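You operate a simulated robot arm through the tools that you are given. There is no shell and no other tool. Be economical: measure what you need, move in short steps, check, and stop when the job is done.

You are at the controls of a simulated robot arm. One attempt, no reset.

## Task
Scrub the grime off the round hatch, fit the green cover and turn both catches over it.
Fine: put the green pad back; the cover lies flat in the middle.

The check looks at the end state, three seconds after you hand in, the way a careful person would. Anything else that was tipped, shoved, dropped, spilled or broken makes it a failure. Lids that push on must go on centred and level and be pressed home; caps that screw on are set level and turned clockwise until they are tight.

## Robot
A 6-joint arm with a two-finger parallel gripper, fixed in place. Base frame: the origin is at the foot of the arm, x ahead of it, y to its left, z up; the work surface is at about z = 0. Readings come in mm, rad, newtons and seconds.
With the tool pointing down near the work surface it reaches from about 140 to 580 mm from the base axis. Its first joint turns from -1.152 to 1.152 rad. Payload 2.1 kg.
The TCP is the grasp point between the finger pads, 30 mm short of the fingertips. In the tool frame z runs along the fingers and y along their closing line. The gripper opens to 94 mm. The fingers are 28 mm wide and 10 mm thick; the gripper's body (50 by 96 mm) begins 55 mm behind the TCP.
Orientation is that of the tool frame in the base frame, as [roll, pitch, yaw] about the fixed x, y, z axes, in that order (R = Rz(yaw) Ry(pitch) Rx(roll)). With the fingers straight down and closing along the base's y, the tool's x points along the base's -x, its y along +y and its z along -z.

## Interface
- The arm moves only by the tool send_rows. Its argument "steps" is a list of rows, each a list of 7 numbers: the opening, from 0 (shut) to 1 (fully open), then the shift along the base's x, y, z in mm, then the turn, a rotation vector about the base's x, y, z in rad. In form: [[hand, x, y, z, rx, ry, rz], ...]. A call has 1 to 20 rows; each row shifts and turns the commanded pose from where the row before left it. Rows are played at 5 a second. More than 50 mm and 0.15 rad between two rows, or a gripper value outside its range, and nothing of the call is played. A pose out of reach is approached as far as the arm can. The call stops where the force on the tool passes 40 N (or 10 N more than at its start, if that is more) or the arm is blocked; 0.2 s more then pass. The fingers move at their own pace (about 72 mm/s each) and stop on an object; they squeeze with about 44 N. The grip force told is the motor's: it shows also when the fingers shut on nothing. Time passes only in rows, and 0.2 s behind the last, so rows that do not move let the fingers close. The reply holds the time, the measured pose of the TCP, the force on the tool along the base axes, the opening and the grip force, in the units named above and with some noise.
- Cameras (640 x 400 px; columns grow to the right, rows downward): "scene" is fixed at [53.7, -367.7, 494.9]; the picture's right is [0.79, -0.61, 0.00], its down [-0.28, -0.36, -0.89] and it looks along [0.54, 0.70, -0.46] (base axes); focal length 229 px, centre (320, 200). "wrist" rides on the gripper at [-37, 0, -58] in the tool frame; the picture's right is [0.00, -1.00, 0.00], its down [0.97, 0.00, -0.24] and it looks along [0.24, 0.00, 0.97] (tool axes); focal length 218 px, centre (320, 200). There is no depth. A picture from a camera that has moved, and an enlarged one, comes with that camera's place and axes in the base frame and with its lens.
- camera(camera): a new picture of that camera. No time passes.
- enlarge(camera, box): a new picture of the part [left, top, right, bottom] of that camera's present view, enlarged. No time passes.
- job_done(): hands the job in; it is judged then, once.

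Work in short steps. Places have to be worked out from the pictures, the camera data and where the tool is seen: move nearer, look again, correct. Check each grasp and each placing, and mend what went wrong. You have 120 turns and 68 pictures in all, those below and enlarged ones among them. Open the gripper and draw the arm clear of the work before you hand the job in, unless the task says otherwise; then end with one line.

The tools are called after "Emit:" as name(argument=value, ...) on one line, values as JSON. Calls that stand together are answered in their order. send_rows: Moves the arm, as the interface text tells. Its arguments: {"type":"object","properties":{"steps":{"type":"array"}},"required":["steps"]} The other tools are called the same way: camera (camera) takes a picture; enlarge (camera, box) takes an enlarged picture of a part of a camera's view; job_done () hands the job in.

At the start:

```text
clock: 0.0
ee_pos: [358.4, -48.0, 434.6]
tool_rot: [3.141, 0.002, -3.141]
force: [0.3, -0.4, 0.6]
gripper_width: 94.1
gripper_force: 0.1
```

scene: 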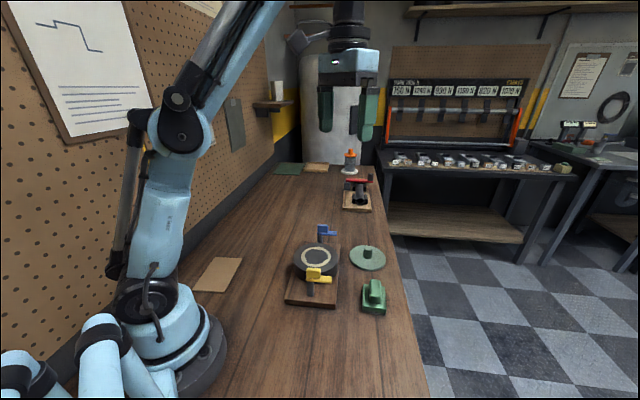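
wrist: 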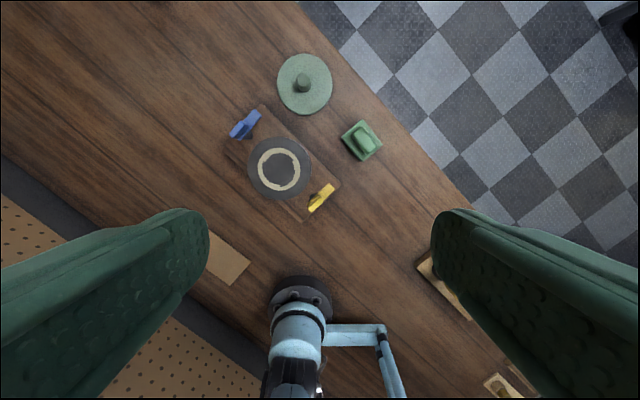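

I place the hatch near (352, 38), the cover near (516, -16) and the green pad near (407, -137). I'll look at the details before moving.

Emit:
enlarge(camera="wrist", box=[200, 40, 400, 240])

Emit:
enlarge(camera="scene", box=[270, 210, 410, 320])

```text
2.00 times, centred on (300, 140) of wrist
camera zoom: at [394.5, -48.3, 492.7], right [0.0, -1.0, 0.0], down [-0.97, 0.0, 0.24], along [-0.24, 0.0, -0.97], focal length 436 px, centre (360, 320)
```

zoom: 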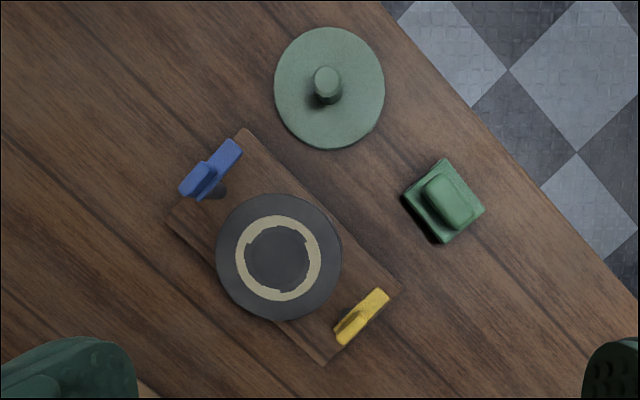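

```text
3.64 times, centred on (340, 265) of scene
camera zoom: at [53.7, -367.7, 494.9], right [0.79, -0.61, 0.0], down [-0.28, -0.36, -0.89], along [0.54, 0.7, -0.46], focal length 831 px, centre (247, -36)
```

zoom: 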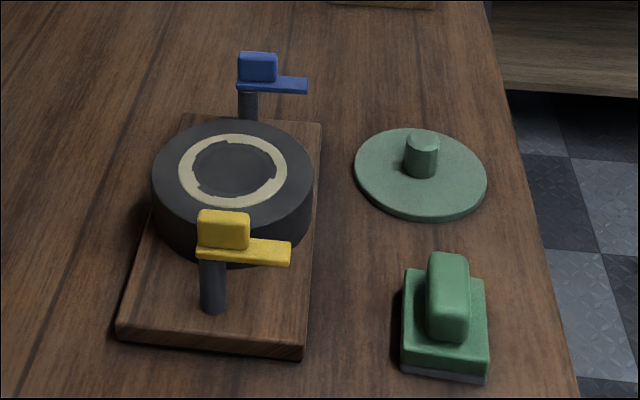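

The grime is the cream ring on the drum top. The catches both point sideways (+x,-y) and each needs about a quarter turn toward the hatch. I go above the pad with the tool yawed 45° and look.

Emit:
send_rows(steps=[[1, 8, -15, -39, 0, 0, 0.131], [1, 8, -15, -39, 0, 0, 0.131], [1, 8, -15, -39, 0, 0, 0.131], [1, 8, -15, -39, 0, 0, 0.131], [1, 8, -15, -39, 0, 0, 0.131], [1, 8, -15, -39, 0, 0, 0.131], [1, 0, 0, 0, 0, 0, 0]])

Emit:
camera(camera="wrist")

```text
clock: 1.6
ee_pos: [406.2, -136.1, 202.0]
tool_rot: [3.141, 0.0, -2.353]
force: [0.3, 0.0, 0.4]
gripper_width: 94.2
gripper_force: 0.1
```

```text
63 pictures are left
camera wrist: at [431.7, -109.7, 260.4], right [0.71, -0.71, 0.0], down [-0.68, -0.69, 0.24], along [-0.17, -0.17, -0.97], focal length 218 px, centre (320, 200)
```

wrist: 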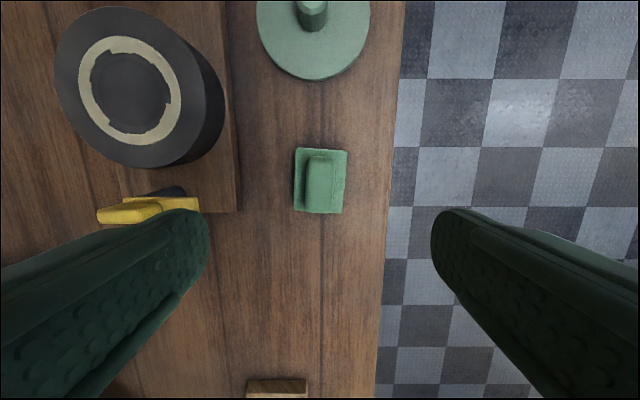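

The pad is almost under the TCP, and its handle's long side runs along (+x,+y), so the closing direction is right. I triangulate the drum top at z≈64, centre ≈(351,32). I go lower to check the handle height.

Emit:
send_rows(steps=[[1, 0.5, 0.5, -35, 0, 0, 0], [1, 0.5, 0.5, -35, 0, 0, 0], [1, 0.5, 0.5, -30, 0, 0, 0], [1, 0, 0, 0, 0, 0, 0]])

Emit:
enlarge(camera="scene", box=[320, 230, 420, 330])

Emit:
camera(camera="wrist")

```text
clock: 2.6
ee_pos: [407.2, -135.8, 102.3]
tool_rot: [3.141, -0.002, -2.356]
force: [0.1, 0.0, 0.1]
gripper_width: 94.0
gripper_force: 0.1
```

```text
4.00 times, centred on (370, 280) of scene
camera zoom: at [53.7, -367.7, 494.9], right [0.79, -0.61, 0.0], down [-0.28, -0.36, -0.89], along [0.54, 0.7, -0.46], focal length 914 px, centre (120, -120)
```

zoom: 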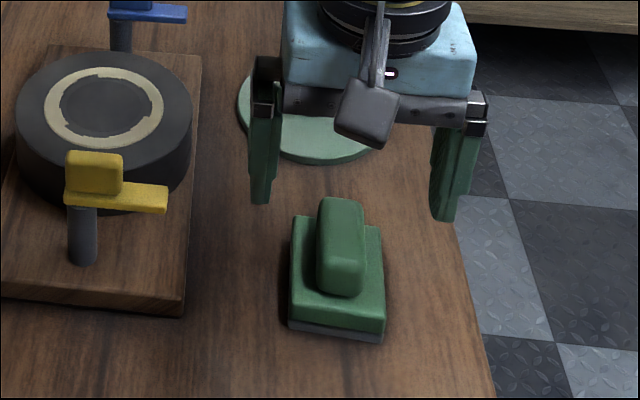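

```text
61 pictures are left
camera wrist: at [433.6, -109.6, 159.9], right [0.71, -0.71, 0.0], down [-0.69, -0.69, 0.24], along [-0.17, -0.17, -0.97], focal length 218 px, centre (320, 200)
```

wrist: 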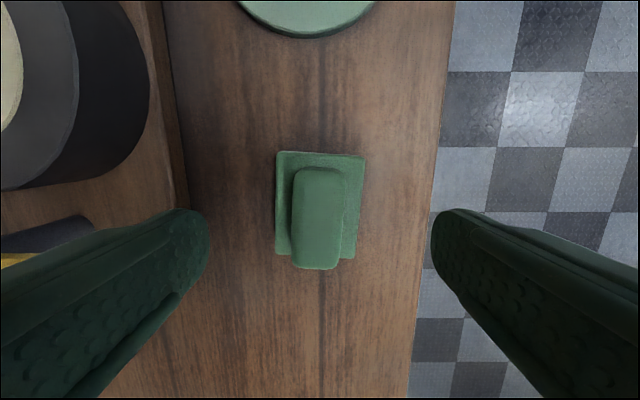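

The handle top is at about z 45 and the plate top at about z 18, both centred. I descend to z≈54 (fingertips ~24) and close.

Emit:
send_rows(steps=[[1, 0.5, 0.5, -24, 0, 0, 0], [1, 0.5, 0.5, -24, 0, 0, 0], [1, 0, 0, 0, 0, 0, 0], [0.2, 0, 0, 0, 0, 0, 0], [0.2, 0, 0, 0, 0, 0, 0], [0.2, 0, 0, 0, 0, 0, 0], [0.2, 0, 0, 0, 0, 0, 0]])

Emit:
enlarge(camera="scene", box=[320, 230, 420, 330])

```text
clock: 4.2
ee_pos: [408.8, -135.0, 53.5]
tool_rot: [3.141, -0.002, -2.356]
force: [-0.1, 0.4, -0.5]
gripper_width: 54.9
gripper_force: 43.8
```

```text
4.00 times, centred on (370, 280) of scene
camera zoom: at [53.7, -367.7, 494.9], right [0.79, -0.61, 0.0], down [-0.28, -0.36, -0.89], along [0.54, 0.7, -0.46], focal length 914 px, centre (120, -120)
```

zoom: 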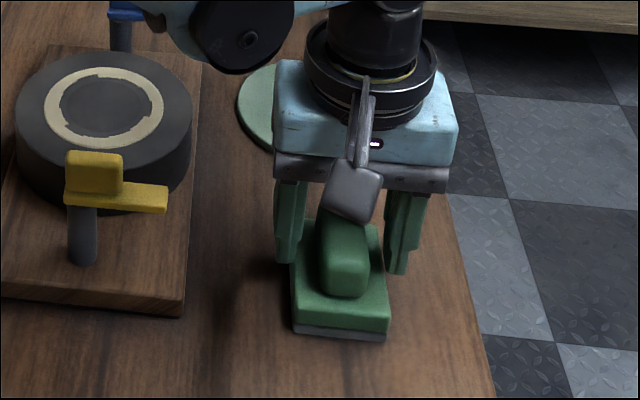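

The width of 54.9 mm means the fingers caught the plate, not the handle. I open, rise a bit and close on the handle.

Emit:
send_rows(steps=[[1, 0, 0, 0, 0, 0, 0], [1, 0, 0, 0, 0, 0, 0], [1, 0, 0, 13, 0, 0, 0], [1, 0, 0, 0, 0, 0, 0], [0.1, 0, 0, 0, 0, 0, 0], [0.1, 0, 0, 0, 0, 0, 0], [0.1, 0, 0, 0, 0, 0, 0], [0.1, 0, 0, 0, 0, 0, 0]])

Emit:
enlarge(camera="scene", box=[320, 230, 420, 330])

```text
clock: 6.0
ee_pos: [407.5, -135.8, 65.8]
tool_rot: [3.14, 0.0, -2.356]
force: [-0.7, 0.0, 1.0]
gripper_width: 27.0
gripper_force: 44.8
```

```text
4.00 times, centred on (370, 280) of scene
camera zoom: at [53.7, -367.7, 494.9], right [0.79, -0.61, 0.0], down [-0.28, -0.36, -0.89], along [0.54, 0.7, -0.46], focal length 914 px, centre (120, -120)
```

zoom: 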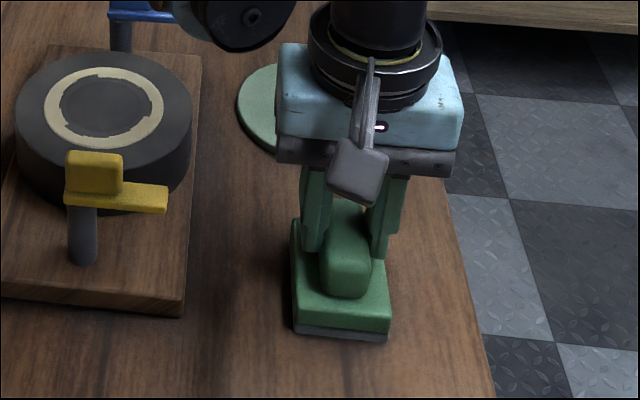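

The handle is gripped (27 mm). The pad's parking pose is TCP (407.5,-135.8,66). I lift high, carry it above the hatch and check.

Emit:
send_rows(steps=[[0.1, 0, 0, 30, 0, 0, 0], [0.1, 0, 0, 45, 0, 0, 0], [0.1, 0, 0, 45, 0, 0, 0], [0.1, -11.3, 33.6, 0, 0, 0, 0], [0.1, -11.3, 33.6, 0, 0, 0, 0], [0.1, -11.3, 33.6, 0, 0, 0, 0], [0.1, -11.3, 33.6, 0, 0, 0, 0], [0.1, -11.3, 33.6, 0, 0, 0, 0], [0.1, 0, 0, 0, 0, 0, 0]])

Emit:
camera(camera="wrist")

Emit:
enlarge(camera="scene", box=[250, 190, 410, 330])

```text
clock: 8.0
ee_pos: [352.1, 30.5, 183.5]
tool_rot: [-3.142, 0.0, -2.356]
force: [-0.3, -0.1, -1.3]
gripper_width: 26.9
gripper_force: 44.1
```

```text
58 pictures are left
camera wrist: at [378.5, 57.8, 242.1], right [0.71, -0.71, 0.0], down [-0.69, -0.69, 0.24], along [-0.17, -0.17, -0.97], focal length 218 px, centre (320, 200)
```

wrist: 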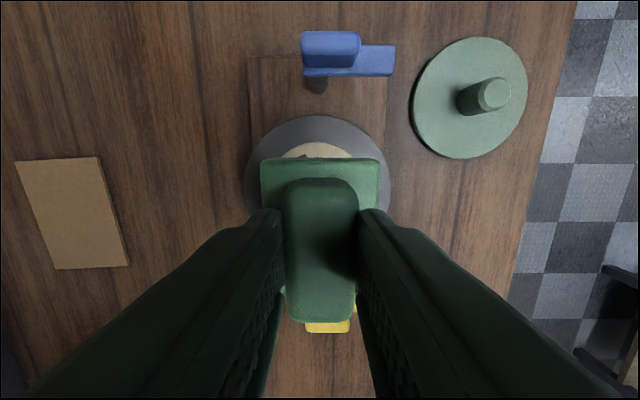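

```text
2.86 times, centred on (330, 260) of scene
camera zoom: at [53.7, -367.7, 494.9], right [0.79, -0.61, 0.0], down [-0.28, -0.36, -0.89], along [0.54, 0.7, -0.46], focal length 653 px, centre (291, 29)
```

zoom: 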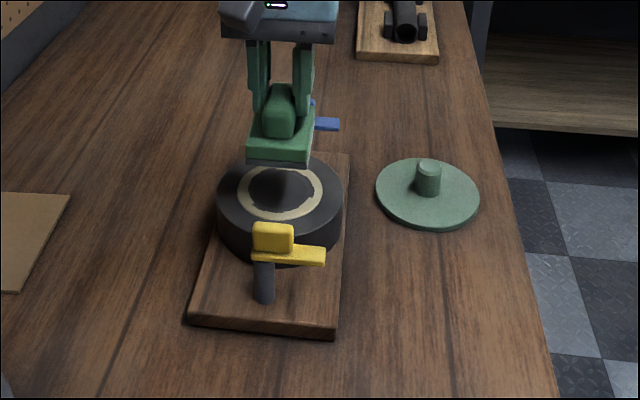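

The pad hangs level over the hatch: TCP u=227 against drum centre u=225, v=271. I descend in small steps until contact.

Emit:
send_rows(steps=[[0.1, -1, 1.5, -20, 0, 0, 0], [0.1, 0, 0, -20, 0, 0, 0], [0.1, 0, 0, -6, 0, 0, 0], [0.1, 0, 0, -2, 0, 0, 0], [0.1, 0, 0, -2, 0, 0, 0], [0.1, 0, 0, 0, 0, 0, 0]])

```text
clock: 9.4
ee_pos: [351.0, 32.9, 133.2]
tool_rot: [-3.141, -0.001, -2.356]
force: [0.0, 0.0, -1.1]
gripper_width: 26.9
gripper_force: 43.7
```

No contact yet, so I keep going down by 1 mm steps.

Emit:
send_rows(steps=[[0.1, 0, 0, -1.5, 0, 0, 0], [0.1, 0, 0, -1.5, 0, 0, 0], [0.1, 0, 0, -1.5, 0, 0, 0], [0.1, 0, 0, 0, 0, 0, 0]])

Emit:
enlarge(camera="scene", box=[270, 210, 370, 310])

```text
clock: 10.4
ee_pos: [352.0, 33.0, 130.7]
tool_rot: [-3.141, 0.0, -2.356]
force: [0.2, -0.6, -0.4]
gripper_width: 27.0
gripper_force: 43.4
```

```text
4.00 times, centred on (320, 260) of scene
camera zoom: at [53.7, -367.7, 494.9], right [0.79, -0.61, 0.0], down [-0.28, -0.36, -0.89], along [0.54, 0.7, -0.46], focal length 914 px, centre (320, -40)
```

zoom: 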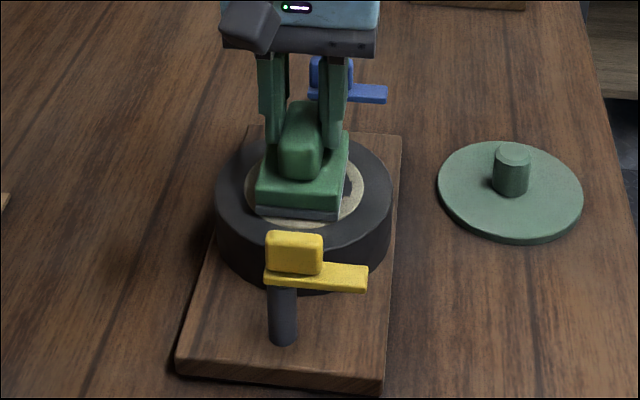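

Emit:
send_rows(steps=[[0.1, 0, 0, -1.5, 0, 0, 0], [0.1, 0, 0, -1.5, 0, 0, 0], [0.1, 0, 0, -1.5, 0, 0, 0], [0.1, 0, 0, -1.5, 0, 0, 0], [0.1, 0, 0, 0, 0, 0, 0]])

```text
clock: 11.6
ee_pos: [350.6, 34.4, 124.8]
tool_rot: [3.141, 0.001, -2.356]
force: [2.2, 2.8, 30.2]
gripper_width: 27.0
gripper_force: 44.0
```

Contact at z≈125 with 30 N. I ease up a little and start with a small circle.

Emit:
send_rows(steps=[[0.1, 0, 0, 1.2, 0, 0, 0], [0.1, 0, 0, 0, 0, 0, 0]])

```text
clock: 12.2
ee_pos: [350.1, 33.3, 126.1]
tool_rot: [3.14, -0.001, -2.355]
force: [0.0, -0.5, -1.2]
gripper_width: 26.9
gripper_force: 43.9
```

Emit:
send_rows(steps=[[0.1, 0, 0, -0.7, 0, 0, 0], [0.1, 10, 0, 0, 0, 0, 0], [0.1, 10, 0, 0, 0, 0, 0], [0.1, -1.52, 7.65, 0, 0, 0, 0], [0.1, -4.34, 6.49, 0, 0, 0, 0], [0.1, -6.49, 4.34, 0, 0, 0, 0], [0.1, -7.65, 1.52, 0, 0, 0, 0], [0.1, -7.65, -1.52, 0, 0, 0, 0], [0.1, -6.49, -4.34, 0, 0, 0, 0], [0.1, -4.34, -6.49, 0, 0, 0, 0], [0.1, -1.52, -7.65, 0, 0, 0, 0], [0.1, 1.52, -7.65, 0, 0, 0, 0], [0.1, 4.34, -6.49, 0, 0, 0, 0], [0.1, 6.49, -4.34, 0, 0, 0, 0], [0.1, 7.65, -1.52, 0, 0, 0, 0], [0.1, 7.65, 1.52, 0, 0, 0, 0], [0.1, 6.49, 4.34, 0, 0, 0, 0], [0.1, 4.34, 6.49, 0, 0, 0, 0], [0.1, 1.52, 7.65, 0, 0, 0, 0]])

Emit:
enlarge(camera="scene", box=[270, 210, 370, 310])

```text
clock: 16.2
ee_pos: [371.1, 33.4, 125.0]
tool_rot: [-3.141, 0.0, -2.357]
force: [-0.9, 0.5, -0.7]
gripper_width: 27.1
gripper_force: 44.2
```

```text
4.00 times, centred on (320, 260) of scene
camera zoom: at [53.7, -367.7, 494.9], right [0.79, -0.61, 0.0], down [-0.28, -0.36, -0.89], along [0.54, 0.7, -0.46], focal length 914 px, centre (320, -40)
```

zoom: 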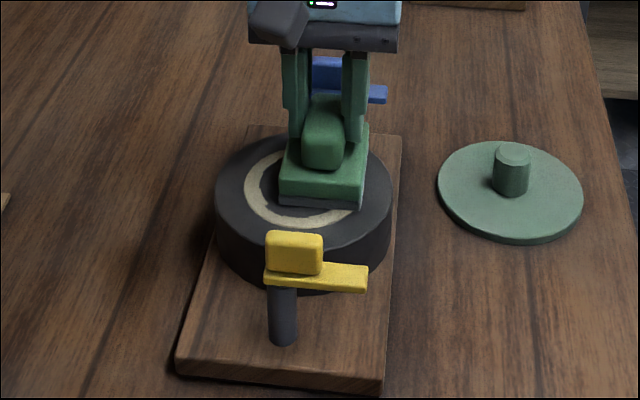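

No contact force, and the grime is unchanged. I press lower in 0.5 mm increments and read the force.

Emit:
send_rows(steps=[[0.1, 0, 0, -0.5, 0, 0, 0], [0.1, 0, 0, 0, 0, 0, 0]])

Emit:
send_rows(steps=[[0.1, 0, 0, -0.5, 0, 0, 0], [0.1, 0, 0, 0, 0, 0, 0]])

```text
clock: 16.8
ee_pos: [371.2, 33.1, 124.1]
tool_rot: [3.142, -0.001, -2.356]
force: [0.4, -1.0, -1.3]
gripper_width: 26.7
gripper_force: 43.9
```

```text
clock: 17.4
ee_pos: [371.0, 35.4, 123.9]
tool_rot: [3.141, 0.0, -2.356]
force: [0.0, -0.4, 31.2]
gripper_width: 27.1
gripper_force: 44.3
```

Emit:
send_rows(steps=[[0.1, 0, 0, 0.2, 0, 0, 0], [0.1, -1.52, 7.65, 0, 0, 0, 0], [0.1, -4.34, 6.49, 0, 0, 0, 0], [0.1, -6.49, 4.34, 0, 0, 0, 0], [0.1, -7.65, 1.52, 0, 0, 0, 0]])

Emit:
enlarge(camera="scene", box=[270, 210, 370, 310])

```text
clock: 18.6
ee_pos: [350.6, 53.0, 124.6]
tool_rot: [3.14, 0.0, -2.355]
force: [4.4, 0.0, 8.0]
gripper_width: 27.0
gripper_force: 43.8
```

```text
4.00 times, centred on (320, 260) of scene
camera zoom: at [53.7, -367.7, 494.9], right [0.79, -0.61, 0.0], down [-0.28, -0.36, -0.89], along [0.54, 0.7, -0.46], focal length 914 px, centre (320, -40)
```

zoom: 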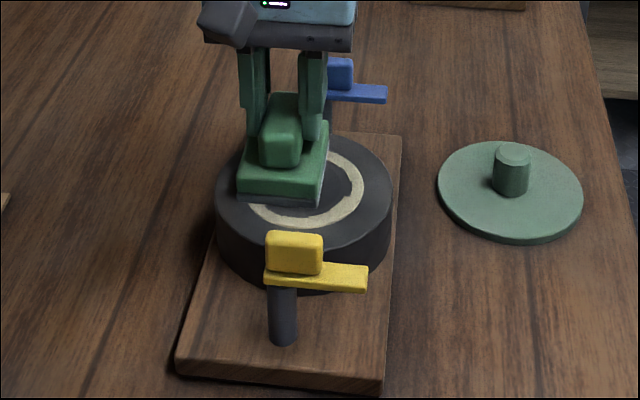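

Now it slides in contact (8 N). I add a touch of pressure and complete a full circle.

Emit:
send_rows(steps=[[0.1, 0, 0, -0.2, 0, 0, 0], [0.1, -7.65, -1.52, 0, 0, 0, 0], [0.1, -6.49, -4.34, 0, 0, 0, 0], [0.1, -4.34, -6.49, 0, 0, 0, 0], [0.1, -1.52, -7.65, 0, 0, 0, 0], [0.1, 1.52, -7.65, 0, 0, 0, 0], [0.1, 4.34, -6.49, 0, 0, 0, 0], [0.1, 6.49, -4.34, 0, 0, 0, 0], [0.1, 7.65, -1.52, 0, 0, 0, 0], [0.1, 7.65, 1.52, 0, 0, 0, 0], [0.1, 6.49, 4.34, 0, 0, 0, 0], [0.1, 4.34, 6.49, 0, 0, 0, 0], [0.1, 1.52, 7.65, 0, 0, 0, 0]])

Emit:
enlarge(camera="scene", box=[270, 210, 370, 310])

```text
clock: 21.4
ee_pos: [371.3, 33.6, 124.8]
tool_rot: [3.141, 0.001, -2.358]
force: [-0.3, 1.1, 0.0]
gripper_width: 26.9
gripper_force: 44.7
```

```text
4.00 times, centred on (320, 260) of scene
camera zoom: at [53.7, -367.7, 494.9], right [0.79, -0.61, 0.0], down [-0.28, -0.36, -0.89], along [0.54, 0.7, -0.46], focal length 914 px, centre (320, -40)
```

zoom: 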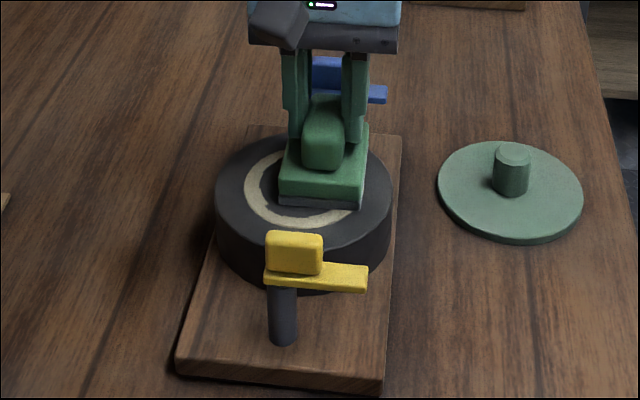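

Contact was lost again here and the grime is still intact. I press about 0.7 mm further and scrub with several readings.

Emit:
send_rows(steps=[[0.1, 0, 0, -0.4, 0, 0, 0], [0.1, 0, 0, 0, 0, 0, 0]])

Emit:
send_rows(steps=[[0.1, 0, 0, -0.3, 0, 0, 0], [0.1, 0, 0, 0, 0, 0, 0]])

Emit:
send_rows(steps=[[0.1, -1.52, 7.65, 0, 0, 0, 0], [0.1, -4.34, 6.49, 0, 0, 0, 0]])

Emit:
send_rows(steps=[[0.1, -6.49, 4.34, 0, 0, 0, 0], [0.1, -7.65, 1.52, 0, 0, 0, 0]])

```text
clock: 22.0
ee_pos: [370.6, 33.7, 124.5]
tool_rot: [3.141, -0.001, -2.355]
force: [0.0, -0.4, -0.7]
gripper_width: 26.6
gripper_force: 44.0
```

```text
clock: 22.6
ee_pos: [371.7, 33.1, 123.9]
tool_rot: [-3.141, -0.001, -2.357]
force: [0.4, 0.1, 1.4]
gripper_width: 26.9
gripper_force: 43.8
```

```text
clock: 23.2
ee_pos: [365.7, 47.3, 125.3]
tool_rot: [3.139, 0.001, -2.357]
force: [1.7, -2.8, 6.0]
gripper_width: 26.6
gripper_force: 43.6
```

```text
clock: 23.8
ee_pos: [351.5, 53.7, 123.8]
tool_rot: [-3.14, 0.003, -2.357]
force: [6.6, -1.1, 11.8]
gripper_width: 27.2
gripper_force: 44.0
```

Contact is 12 N here and lighter on the +x side. I continue around and read the force at each quarter.

Emit:
send_rows(steps=[[0.1, -7.65, -1.52, 0, 0, 0, 0], [0.1, -6.49, -4.34, 0, 0, 0, 0], [0.1, -4.34, -6.49, 0, 0, 0, 0], [0.1, -1.52, -7.65, 0, 0, 0, 0]])

Emit:
send_rows(steps=[[0.1, 1.52, -7.65, 0, 0, 0, 0], [0.1, 4.34, -6.49, 0, 0, 0, 0], [0.1, 6.49, -4.34, 0, 0, 0, 0], [0.1, 7.65, -1.52, 0, 0, 0, 0]])

Emit:
send_rows(steps=[[0.1, 7.65, 1.52, 0, 0, 0, 0], [0.1, 6.49, 4.34, 0, 0, 0, 0], [0.1, 4.34, 6.49, 0, 0, 0, 0], [0.1, 1.52, 7.65, 0, 0, 0, 0]])

Emit:
enlarge(camera="scene", box=[270, 210, 370, 310])

```text
clock: 24.8
ee_pos: [330.6, 35.7, 123.4]
tool_rot: [3.138, 0.001, -2.355]
force: [0.8, 14.3, 28.8]
gripper_width: 26.8
gripper_force: 43.6
```

```text
clock: 25.8
ee_pos: [351.8, 12.2, 122.5]
tool_rot: [-3.138, -0.001, -2.358]
force: [-4.2, -0.6, 7.0]
gripper_width: 26.8
gripper_force: 44.5
```

```text
clock: 26.8
ee_pos: [370.8, 33.8, 123.9]
tool_rot: [3.14, 0.001, -2.357]
force: [0.0, 0.1, -0.5]
gripper_width: 26.7
gripper_force: 43.8
```

```text
4.00 times, centred on (320, 260) of scene
camera zoom: at [53.7, -367.7, 494.9], right [0.79, -0.61, 0.0], down [-0.28, -0.36, -0.89], along [0.54, 0.7, -0.46], focal length 914 px, centre (320, -40)
```

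zoom: 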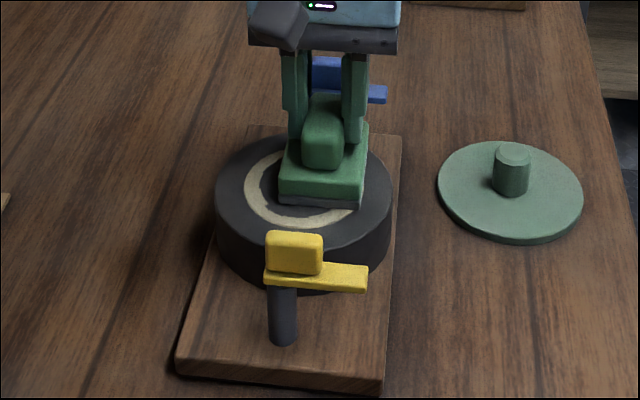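

The grime is not visibly reduced. I lift clear to see the whole ring and how the pad hangs in the grip.

Emit:
send_rows(steps=[[0.1, -7, 0, 20, 0, 0, 0], [0.1, -7, 0, 20, 0, 0, 0], [0.1, -6, 0, 20, 0, 0, 0], [0.1, 0, 0, 0, 0, 0, 0]])

Emit:
enlarge(camera="scene", box=[285, 180, 365, 280])

```text
clock: 27.8
ee_pos: [351.8, 32.3, 184.7]
tool_rot: [-3.141, -0.001, -2.356]
force: [-0.1, -0.4, -0.6]
gripper_width: 26.9
gripper_force: 44.4
```

```text
4.00 times, centred on (325, 230) of scene
camera zoom: at [53.7, -367.7, 494.9], right [0.79, -0.61, 0.0], down [-0.28, -0.36, -0.89], along [0.54, 0.7, -0.46], focal length 914 px, centre (300, 80)
```

zoom: 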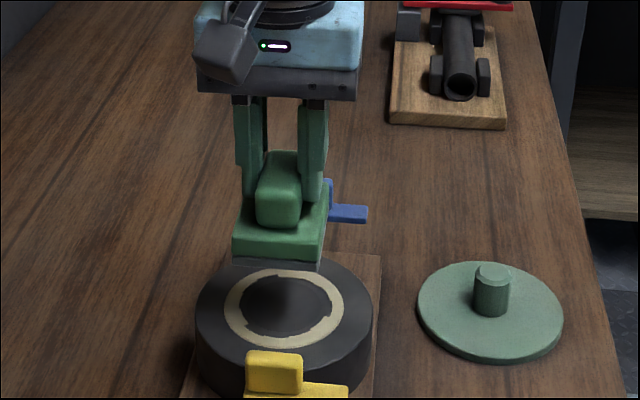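

The cream ring may be a gasket, with the grime a dark blotch over its centre and inner edge. I shift sideways so the wrist camera sees the hatch unobstructed.

Emit:
send_rows(steps=[[0.1, 25, -25, 20, 0, 0, 0], [0.1, 25, -25, 20, 0, 0, 0], [0.1, 25, -25, 10, 0, 0, 0], [0.1, 0, 0, 0, 0, 0, 0]])

Emit:
enlarge(camera="wrist", box=[120, 100, 280, 220])

```text
clock: 28.8
ee_pos: [428.0, -40.7, 234.5]
tool_rot: [3.141, 0.0, -2.355]
force: [-0.2, 0.1, -1.3]
gripper_width: 27.0
gripper_force: 44.0
```

```text
3.33 times, centred on (200, 160) of wrist
camera zoom: at [453.6, -14.2, 293.1], right [0.71, -0.71, 0.0], down [-0.69, -0.69, 0.24], along [-0.17, -0.17, -0.97], focal length 728 px, centre (720, 333)
```

zoom: 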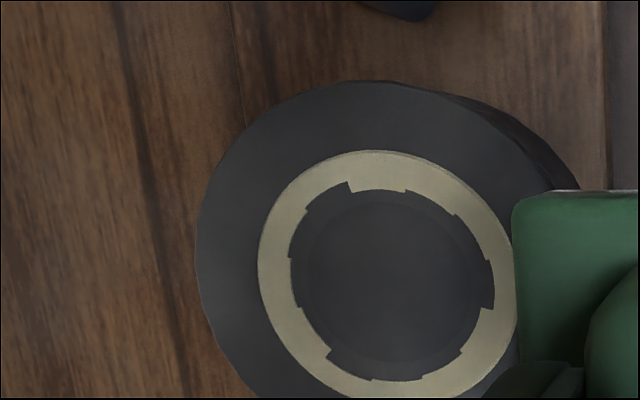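

Emit:
enlarge(camera="wrist", box=[180, 130, 255, 205])

```text
5.33 times, centred on (218, 168) of wrist
camera zoom: at [453.6, -14.2, 293.1], right [0.71, -0.71, 0.0], down [-0.69, -0.69, 0.24], along [-0.17, -0.17, -0.97], focal length 1164 px, centre (867, 373)
```

zoom: 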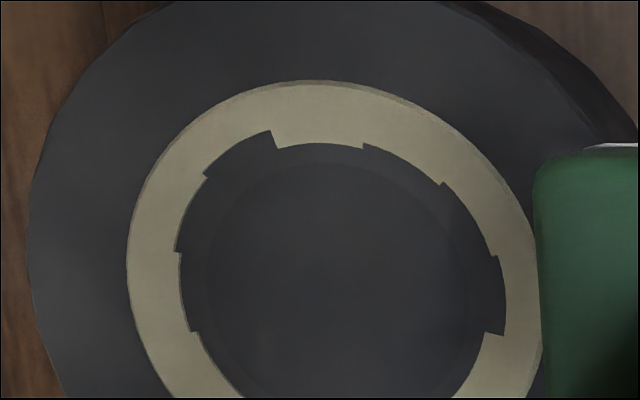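

The dark sectors lie on the pale ring's inner part, with a jagged outer edge, so the whole ring zone needs firmer scrubbing. I return, using slightly lower z on the +x side to keep the pressure even.

Emit:
send_rows(steps=[[0.1, -25, 25, -30, 0, 0, 0], [0.1, -25, 25, -30, 0, 0, 0], [0.1, -15, 25, -30, 0, 0, 0], [0.1, 5, 0, -15, 0, 0, 0], [0.1, 5, 0, -3, 0, 0, 0], [0.1, 0, 0, -2, 0, 0, 0], [0.1, 0, 0, -0.6, 0, 0, 0], [0.1, 0, 0, 0, 0, 0, 0]])

```text
clock: 30.6
ee_pos: [371.9, 33.7, 122.9]
tool_rot: [3.141, 0.0, -2.357]
force: [0.3, -0.7, -2.4]
gripper_width: 26.7
gripper_force: 44.2
```

Emit:
send_rows(steps=[[0.1, 0, 0, -0.4, 0, 0, 0], [0.1, 0, 0, 0, 0, 0, 0]])

Emit:
send_rows(steps=[[0.1, 0, 0, -0.4, 0, 0, 0], [0.1, 0, 0, 0, 0, 0, 0]])

Emit:
send_rows(steps=[[0.1, -1.52, 7.65, 0.04, 0, 0, 0], [0.1, -4.34, 6.49, 0.11, 0, 0, 0]])

Emit:
send_rows(steps=[[0.1, -6.49, 4.34, 0.16, 0, 0, 0], [0.1, -7.65, 1.52, 0.19, 0, 0, 0]])

```text
clock: 31.2
ee_pos: [372.8, 33.2, 122.9]
tool_rot: [3.14, 0.0, -2.356]
force: [3.4, 0.3, 10.5]
gripper_width: 26.9
gripper_force: 44.1
```

```text
clock: 31.8
ee_pos: [370.5, 34.5, 123.3]
tool_rot: [3.14, 0.001, -2.355]
force: [5.0, 1.9, 30.7]
gripper_width: 27.1
gripper_force: 44.0
```

```text
clock: 32.4
ee_pos: [365.0, 46.6, 122.2]
tool_rot: [-3.14, 0.001, -2.354]
force: [6.9, -9.9, 24.6]
gripper_width: 26.9
gripper_force: 44.0
```

```text
clock: 33.0
ee_pos: [350.3, 55.0, 124.8]
tool_rot: [3.14, 0.0, -2.354]
force: [0.1, 0.1, -0.5]
gripper_width: 26.8
gripper_force: 43.4
```

The grip slips a little under load, so the contact drifts. I'll set the pad at the hatch centre, open slightly, lower until the fingertips rest on its plate, and re-grip so pressure passes directly through the plate.

Emit:
send_rows(steps=[[0.1, 0, -10, 0, 0, 0, 0], [0.1, 0, -10, 0, 0, 0, 0], [0.1, 0, 0, -0.4, 0, 0, 0], [0.1, 0, 0, 0, 0, 0, 0]])

Emit:
send_rows(steps=[[0.42, 0, 0, 0, 0, 0, 0], [0.42, 0, 0, 0, 0, 0, 0], [0.42, 0, 0, -2, 0, 0, 0], [0.42, 0, 0, 0, 0, 0, 0]])

```text
clock: 34.0
ee_pos: [350.7, 34.1, 123.0]
tool_rot: [3.141, 0.001, -2.357]
force: [-0.1, -0.4, -0.7]
gripper_width: 26.7
gripper_force: 43.8
```

```text
clock: 35.0
ee_pos: [351.2, 33.0, 121.1]
tool_rot: [3.14, 0.0, -2.356]
force: [0.5, -0.7, -1.7]
gripper_width: 39.4
gripper_force: 0.1
```

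Emit:
send_rows(steps=[[0.42, 0, 0, -1, 0, 0, 0], [0.42, 0, 0, -1, 0, 0, 0], [0.42, 0, 0, 0, 0, 0, 0]])

Emit:
send_rows(steps=[[0.42, 0, 0, -1, 0, 0, 0], [0.42, 0, 0, 0, 0, 0, 0]])

Emit:
send_rows(steps=[[0.42, 0, 0, -1, 0, 0, 0], [0.42, 0, 0, 0, 0, 0, 0]])

Emit:
enlarge(camera="scene", box=[275, 200, 365, 290])

```text
clock: 35.8
ee_pos: [351.0, 32.6, 119.5]
tool_rot: [3.141, 0.0, -2.356]
force: [0.1, 0.4, -0.5]
gripper_width: 39.4
gripper_force: 0.0
```

```text
clock: 36.4
ee_pos: [349.8, 33.4, 118.0]
tool_rot: [3.141, -0.001, -2.356]
force: [0.6, -0.2, 0.0]
gripper_width: 39.4
gripper_force: 0.0
```

```text
clock: 37.0
ee_pos: [351.0, 32.9, 115.6]
tool_rot: [-3.141, 0.001, -2.356]
force: [0.2, 0.2, 0.6]
gripper_width: 39.5
gripper_force: 0.1
```

```text
4.44 times, centred on (320, 245) of scene
camera zoom: at [53.7, -367.7, 494.9], right [0.79, -0.61, 0.0], down [-0.28, -0.36, -0.89], along [0.54, 0.7, -0.46], focal length 1016 px, centre (320, 0)
```

zoom: 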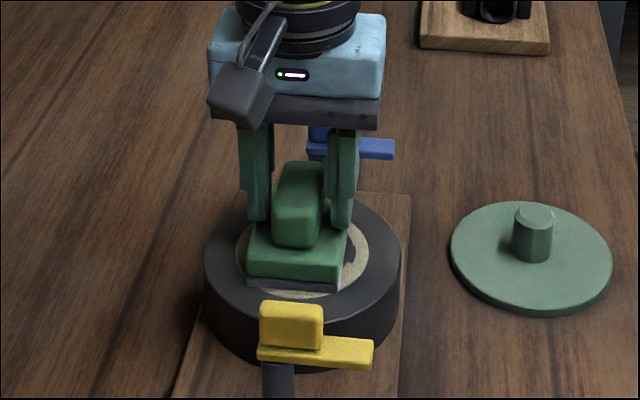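

The pad sits flat on the drum. I keep lowering toward its plate.

Emit:
send_rows(steps=[[0.42, 0, 0, -1, 0, 0, 0], [0.42, 0, 0, 0, 0, 0, 0]])

Emit:
send_rows(steps=[[0.42, 0, 0, -1, 0, 0, 0], [0.42, 0, 0, 0, 0, 0, 0]])

Emit:
send_rows(steps=[[0.42, 0, 0, -1, 0, 0, 0], [0.42, 0, 0, 0, 0, 0, 0]])

```text
clock: 37.6
ee_pos: [352.3, 33.3, 115.4]
tool_rot: [3.141, 0.001, -2.355]
force: [-2.4, -2.0, 25.1]
gripper_width: 39.2
gripper_force: 0.0
```

```text
clock: 38.0
ee_pos: [349.8, 32.7, 116.2]
tool_rot: [-3.142, -0.002, -2.358]
force: [-1.0, 0.4, 15.4]
gripper_width: 39.7
gripper_force: 0.0
stopped in row 1: the force on the tool passed its limit (the readings are from after the stop); the commanded pose is now the measured one
```

```text
clock: 38.5
ee_pos: [351.2, 32.4, 116.6]
tool_rot: [-3.142, -0.003, -2.356]
force: [-1.1, 0.8, 15.6]
gripper_width: 39.3
gripper_force: 0.1
stopped in row 2: the force on the tool passed its limit (the readings are from after the stop); the commanded pose is now the measured one
```

The fingertips rest on the plate with about 15 N. I close now and check the force.

Emit:
send_rows(steps=[[0.1, 0, 0, 0, 0, 0, 0], [0.1, 0, 0, 0, 0, 0, 0], [0.1, 0, 0, 0, 0, 0, 0]])

Emit:
send_rows(steps=[[0.1, 5, 0, 0, 0, 0, 0], [0.1, 5, 0, 0, 0, 0, 0], [0.1, 5, 0, 0, 0, 0, 0], [0.1, 5, 0, 0, 0, 0, 0]])

```text
clock: 39.2
ee_pos: [351.0, 33.5, 116.9]
tool_rot: [3.141, -0.002, -2.356]
force: [-0.2, 1.9, 27.9]
gripper_width: 31.6
gripper_force: 44.1
```

```text
clock: 39.6
ee_pos: [350.4, 33.2, 115.4]
tool_rot: [3.135, -0.007, -2.357]
force: [-1.5, 0.4, 12.3]
gripper_width: 31.3
gripper_force: 44.2
stopped in row 1: the force on the tool passed its limit (the readings are from after the stop); the commanded pose is now the measured one
```

Emit:
send_rows(steps=[[0.1, 3, 0, 0.3, 0.006, 0.004, 0], [0.1, 5, 0, 0, 0, 0, 0], [0.1, 6, 0, 0, 0, 0, 0], [0.1, 6, 0, 0, 0, 0, 0]])

```text
clock: 40.6
ee_pos: [373.0, 33.8, 116.6]
tool_rot: [3.127, -0.008, -2.357]
force: [-14.5, 0.5, 32.9]
gripper_width: 31.3
gripper_force: 44.3
```

The arm moves in contact at 33 N. I correct the slight tilt it picked up (about 0.015 rad), ease off a bit and run the circle.

Emit:
send_rows(steps=[[0.1, -2, 0, 0.4, -0.0046, -0.016, 0], [0.1, 0, 0, 0, 0, 0, 0]])

Emit:
send_rows(steps=[[0.1, -1.52, 7.65, 0, 0, 0, 0], [0.1, -4.34, 6.49, 0, 0, 0, 0], [0.1, -6.49, 4.34, 0, 0, 0, 0], [0.1, -7.65, 1.52, 0, 0, 0, 0]])

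Emit:
enlarge(camera="scene", box=[275, 200, 365, 290])

```text
clock: 41.2
ee_pos: [369.3, 31.8, 115.2]
tool_rot: [-3.138, 0.001, -2.354]
force: [-0.2, -0.8, -0.4]
gripper_width: 31.5
gripper_force: 44.6
```

```text
clock: 42.2
ee_pos: [349.8, 53.9, 115.6]
tool_rot: [-3.137, 0.001, -2.356]
force: [2.4, -0.1, 4.4]
gripper_width: 31.7
gripper_force: 43.5
```

```text
4.44 times, centred on (320, 245) of scene
camera zoom: at [53.7, -367.7, 494.9], right [0.79, -0.61, 0.0], down [-0.28, -0.36, -0.89], along [0.54, 0.7, -0.46], focal length 1016 px, centre (320, 0)
```

zoom: 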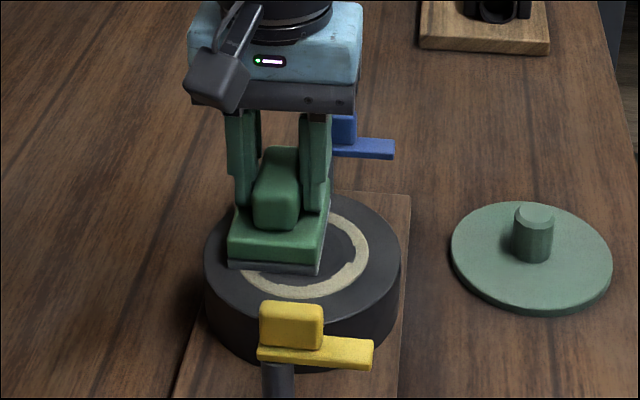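

Emit:
send_rows(steps=[[0.1, 0, 0, -0.3, 0, 0, 0], [0.1, -7.65, -1.52, 0, 0, 0, 0], [0.1, -6.49, -4.34, 0, 0, 0, 0], [0.1, -4.34, -6.49, 0, 0, 0, 0], [0.1, -1.52, -7.65, 0, 0, 0, 0]])

Emit:
send_rows(steps=[[0.1, 1.52, -7.65, 0, 0, 0, 0], [0.1, 4.34, -6.49, 0, 0, 0, 0], [0.1, 6.49, -4.34, 0, 0, 0, 0], [0.1, 7.65, -1.52, 0, 0, 0, 0]])

Emit:
send_rows(steps=[[0.1, 7.65, 1.52, -0.1, 0, 0, 0], [0.1, 6.49, 4.34, -0.1, 0, 0, 0], [0.1, 4.34, 6.49, -0.1, 0, 0, 0], [0.1, 1.52, 7.65, -0.1, 0, 0, 0]])

Emit:
enlarge(camera="scene", box=[275, 200, 365, 290])

```text
clock: 43.4
ee_pos: [330.4, 34.8, 116.0]
tool_rot: [-3.141, 0.004, -2.356]
force: [2.3, 11.6, 25.1]
gripper_width: 31.5
gripper_force: 43.9
```

```text
clock: 44.4
ee_pos: [348.6, 12.4, 116.4]
tool_rot: [-3.138, 0.004, -2.359]
force: [0.5, 0.6, -1.1]
gripper_width: 31.5
gripper_force: 44.0
```

```text
clock: 45.4
ee_pos: [370.3, 35.7, 115.5]
tool_rot: [-3.14, 0.0, -2.358]
force: [-0.2, -0.2, 0.0]
gripper_width: 31.5
gripper_force: 43.5
```

```text
4.44 times, centred on (320, 245) of scene
camera zoom: at [53.7, -367.7, 494.9], right [0.79, -0.61, 0.0], down [-0.28, -0.36, -0.89], along [0.54, 0.7, -0.46], focal length 1016 px, centre (320, 0)
```

zoom: 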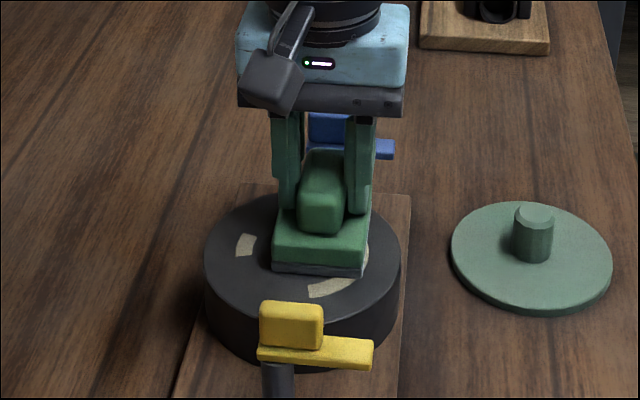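

The cream sectors are vanishing where the pressure was good, so they are the grime. I press a bit more on this side and go round again.

Emit:
send_rows(steps=[[0.1, 0, 0, -0.4, 0, 0, 0], [0.1, 0, 0, 0, 0, 0, 0]])

Emit:
send_rows(steps=[[0.1, 0, 0, -0.4, 0, 0, 0], [0.1, 0, 0, 0, 0, 0, 0]])

```text
clock: 46.0
ee_pos: [370.2, 34.9, 115.9]
tool_rot: [-3.14, 0.002, -2.355]
force: [0.2, 2.4, 15.4]
gripper_width: 31.3
gripper_force: 44.9
```

```text
clock: 46.6
ee_pos: [370.4, 35.6, 117.7]
tool_rot: [-3.139, 0.003, -2.355]
force: [-0.6, 6.2, 29.3]
gripper_width: 31.5
gripper_force: 43.5
```

Emit:
send_rows(steps=[[0.1, -1.52, 7.65, 0.1, 0, 0, 0], [0.1, -4.34, 6.49, 0.1, 0, 0, 0], [0.1, -6.49, 4.34, 0.05, 0, 0, 0], [0.1, -7.65, 1.52, 0.05, 0, 0, 0]])

Emit:
send_rows(steps=[[0.1, -7.65, -1.52, 0.05, 0, 0, 0], [0.1, -6.49, -4.34, 0.05, 0, 0, 0], [0.1, -4.34, -6.49, 0, 0, 0, 0], [0.1, -1.52, -7.65, 0, 0, 0, 0]])

Emit:
send_rows(steps=[[0.1, 1.52, -7.65, -0.05, 0, 0, 0], [0.1, 4.34, -6.49, -0.05, 0, 0, 0], [0.1, 6.49, -4.34, -0.1, 0, 0, 0], [0.1, 7.65, -1.52, -0.1, 0, 0, 0]])

Emit:
send_rows(steps=[[0.1, 7.65, 1.52, -0.1, 0, 0, 0], [0.1, 6.49, 4.34, -0.1, 0, 0, 0], [0.1, 4.34, 6.49, -0.05, 0, 0, 0], [0.1, 1.52, 7.65, -0.05, 0, 0, 0]])

Emit:
enlarge(camera="scene", box=[275, 200, 365, 290])

```text
clock: 47.6
ee_pos: [354.8, 53.5, 115.3]
tool_rot: [-3.137, 0.006, -2.354]
force: [-0.3, 0.8, 10.5]
gripper_width: 31.7
gripper_force: 43.8
stopped in row 4: the force on the tool passed its limit (the readings are from after the stop); the commanded pose is now the measured one
```

```text
clock: 48.6
ee_pos: [335.0, 31.7, 116.6]
tool_rot: [-3.137, 0.005, -2.355]
force: [-0.5, -0.6, 0.1]
gripper_width: 31.5
gripper_force: 43.9
```

```text
clock: 49.6
ee_pos: [353.7, 12.6, 115.4]
tool_rot: [-3.138, 0.004, -2.354]
force: [-3.6, 1.6, 6.4]
gripper_width: 31.4
gripper_force: 44.2
```

```text
clock: 50.5
ee_pos: [374.4, 27.7, 115.2]
tool_rot: [-3.132, 0.002, -2.357]
force: [-0.2, -0.4, 10.6]
gripper_width: 31.2
gripper_force: 44.1
stopped in row 4: the force on the tool passed its limit (the readings are from after the stop); the commanded pose is now the measured one
```

```text
4.44 times, centred on (320, 245) of scene
camera zoom: at [53.7, -367.7, 494.9], right [0.79, -0.61, 0.0], down [-0.28, -0.36, -0.89], along [0.54, 0.7, -0.46], focal length 1016 px, centre (320, 0)
```

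zoom: 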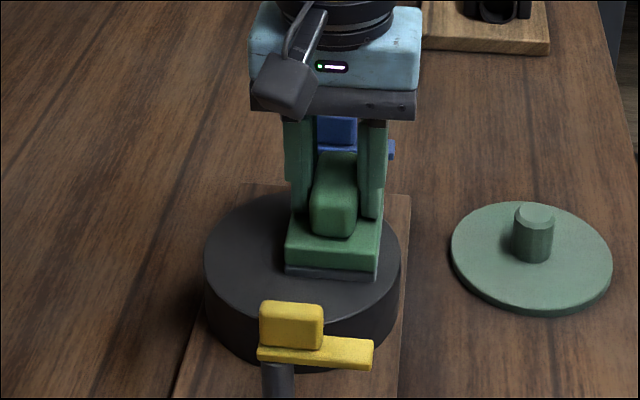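

Most grime is gone. I lift, level the tool and look at the whole hatch.

Emit:
send_rows(steps=[[0.1, 0, 0, 30, 0.0054, 0.0082, 0], [0.1, 15, -20, 40, 0, 0, 0], [0.1, 25, -25, 30, 0, 0, 0], [0.1, 25, -25, 10, 0, 0, 0], [0.1, 0, 0, 0, 0, 0, 0]])

Emit:
enlarge(camera="wrist", box=[100, 80, 300, 220])

Emit:
enlarge(camera="scene", box=[275, 200, 405, 320])

```text
clock: 51.7
ee_pos: [438.7, -42.4, 223.8]
tool_rot: [3.141, -0.001, -2.356]
force: [-0.6, 1.5, -1.4]
gripper_width: 31.5
gripper_force: 43.9
```

```text
2.86 times, centred on (200, 150) of wrist
camera zoom: at [464.2, -16.4, 281.7], right [0.71, -0.71, 0.0], down [-0.69, -0.69, 0.24], along [-0.17, -0.17, -0.97], focal length 624 px, centre (663, 343)
```

zoom: 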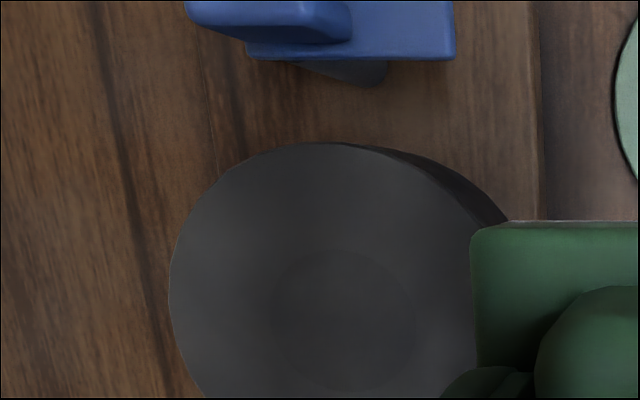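

```text
3.33 times, centred on (340, 260) of scene
camera zoom: at [53.7, -367.7, 494.9], right [0.79, -0.61, 0.0], down [-0.28, -0.36, -0.89], along [0.54, 0.7, -0.46], focal length 762 px, centre (253, 0)
```

zoom: 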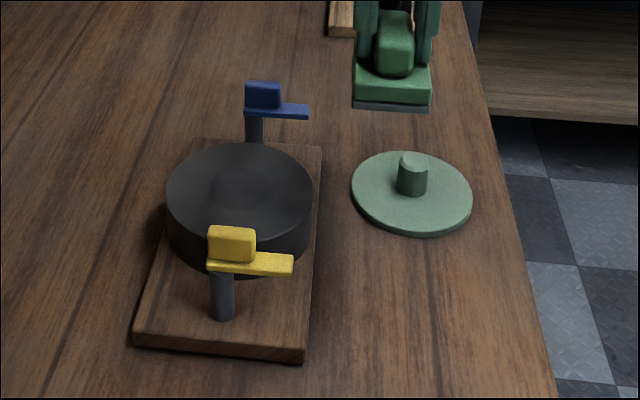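

The hatch is clean. Now I return the pad to its original spot (407.5,-135.8), first above it and then down.

Emit:
send_rows(steps=[[0.1, -10.4, -31.1, -25, 0, 0, 0], [0.1, -10.4, -31.1, -25, 0, 0, 0], [0.1, -10.4, -31.1, -25, 0, 0, 0], [0.1, 0, 0, -30, 0, 0, 0], [0.1, 0, 0, -30, 0, 0, 0], [0.1, 0, 0, -20, 0, 0, 0], [0.1, 0, 0, -7, 0, 0, 0], [0.1, 0, 0, 0, 0, 0, 0]])

```text
clock: 53.5
ee_pos: [408.2, -136.1, 63.0]
tool_rot: [-3.141, 0.0, -2.357]
force: [-0.8, -0.7, -1.1]
gripper_width: 31.5
gripper_force: 44.9
```

Emit:
send_rows(steps=[[0.1, 0, 0, -3, 0, 0, 0], [0.1, 0, 0, -1.5, 0, 0, 0], [0.1, 0, 0, -1, 0, 0, 0], [0.1, 0, 0, 0, 0, 0, 0]])

Emit:
send_rows(steps=[[0.1, 0, 0, -1, 0, 0, 0], [0.1, 0, 0, -0.7, 0, 0, 0], [0.1, 0, 0, 0, 0, 0, 0]])

Emit:
enlarge(camera="scene", box=[320, 230, 420, 330])

```text
clock: 54.5
ee_pos: [408.2, -135.5, 57.7]
tool_rot: [3.139, 0.001, -2.357]
force: [0.3, 0.6, -0.8]
gripper_width: 31.5
gripper_force: 44.6
```

```text
clock: 55.3
ee_pos: [407.6, -134.9, 55.6]
tool_rot: [3.138, 0.0, -2.355]
force: [0.0, 0.2, 0.0]
gripper_width: 31.5
gripper_force: 44.2
```

```text
4.00 times, centred on (370, 280) of scene
camera zoom: at [53.7, -367.7, 494.9], right [0.79, -0.61, 0.0], down [-0.28, -0.36, -0.89], along [0.54, 0.7, -0.46], focal length 914 px, centre (120, -120)
```

zoom: 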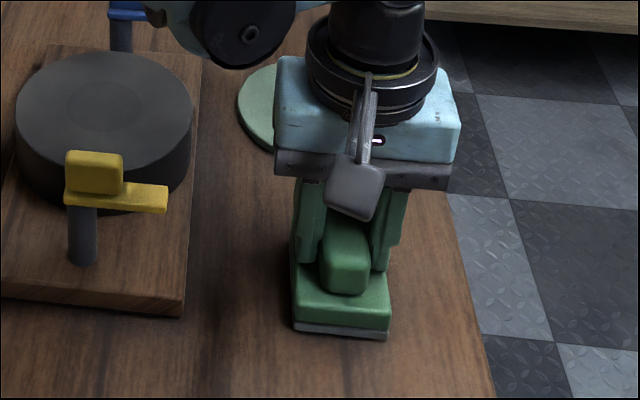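

Emit:
send_rows(steps=[[0.1, 0, 0, -0.7, 0, 0, 0], [0.1, 0, 0, 0, 0, 0, 0]])

Emit:
send_rows(steps=[[0.1, 0, 0, -0.7, 0, 0, 0], [0.1, 0, 0, 0, 0, 0, 0]])

```text
clock: 55.9
ee_pos: [407.0, -135.6, 55.4]
tool_rot: [3.139, -0.001, -2.358]
force: [-0.8, -0.1, -0.7]
gripper_width: 31.5
gripper_force: 43.6
```

```text
clock: 56.5
ee_pos: [408.3, -134.6, 54.8]
tool_rot: [3.141, -0.001, -2.355]
force: [1.5, 0.9, -0.9]
gripper_width: 31.4
gripper_force: 43.9
```

Emit:
send_rows(steps=[[0.1, 0, 0, -0.7, 0, 0, 0], [0.1, 0, 0, 0, 0, 0, 0]])

Emit:
send_rows(steps=[[0.1, 0, 0, -0.7, 0, 0, 0], [0.1, 0, 0, 0, 0, 0, 0]])

```text
clock: 57.1
ee_pos: [408.0, -135.7, 54.3]
tool_rot: [3.141, 0.001, -2.357]
force: [-0.6, 0.3, -0.7]
gripper_width: 31.5
gripper_force: 44.4
```

```text
clock: 57.7
ee_pos: [408.0, -135.1, 54.9]
tool_rot: [-3.141, 0.0, -2.356]
force: [-1.0, -1.2, 7.4]
gripper_width: 31.7
gripper_force: 43.6
```

The pad is on the table (7 N). I open and rise straight up, going on to a higher viewing pose beside the cover.

Emit:
send_rows(steps=[[0.5, 0, 0, 0.5, 0, 0, 0], [0.5, 0, 0, 0, 0, 0, 0], [0.5, 0, 0, 10, 0, 0, 0], [0.6, 0, 0, 35, 0, 0, 0], [1, 0, 0, 45, 0, 0, 0], [1, 25, 25, 30, 0, 0, 0], [1, 25, 25, 30, 0, 0, 0], [1, 25, 25, 0, 0, 0, 0], [1, 20, 20, 0, 0, 0, 0], [1, 10, 10, 0, 0, 0, 0], [1, 0, 0, 0, 0, 0, 0]])

Emit:
camera(camera="wrist")

Emit:
enlarge(camera="scene", box=[320, 230, 420, 330])

```text
clock: 60.1
ee_pos: [513.3, -29.4, 204.9]
tool_rot: [3.141, -0.001, -2.356]
force: [1.0, 0.5, 0.0]
gripper_width: 94.0
gripper_force: 0.0
```

```text
41 pictures are left
camera wrist: at [538.8, -3.2, 262.9], right [0.71, -0.71, 0.0], down [-0.69, -0.69, 0.24], along [-0.17, -0.17, -0.97], focal length 218 px, centre (320, 200)
```

wrist: 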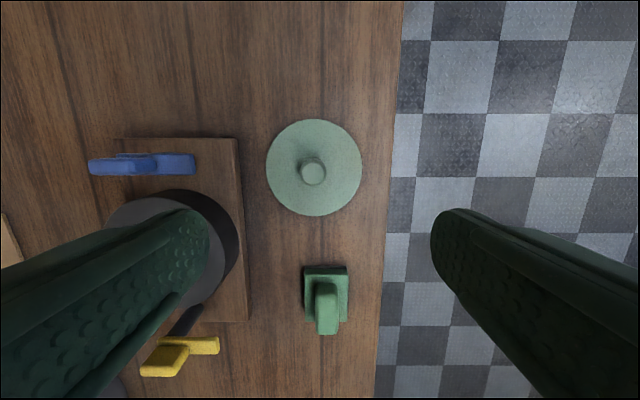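

```text
4.00 times, centred on (370, 280) of scene
camera zoom: at [53.7, -367.7, 494.9], right [0.79, -0.61, 0.0], down [-0.28, -0.36, -0.89], along [0.54, 0.7, -0.46], focal length 914 px, centre (120, -120)
```

zoom: 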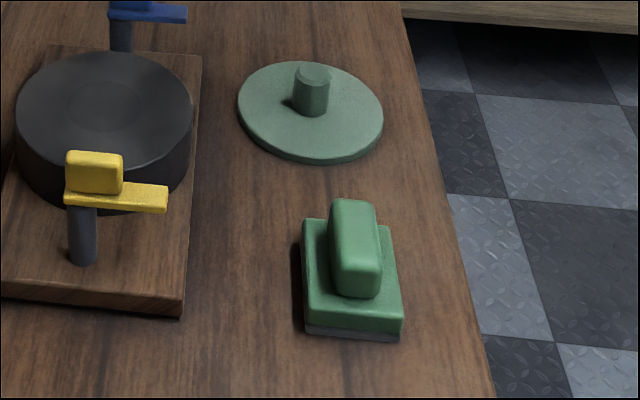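

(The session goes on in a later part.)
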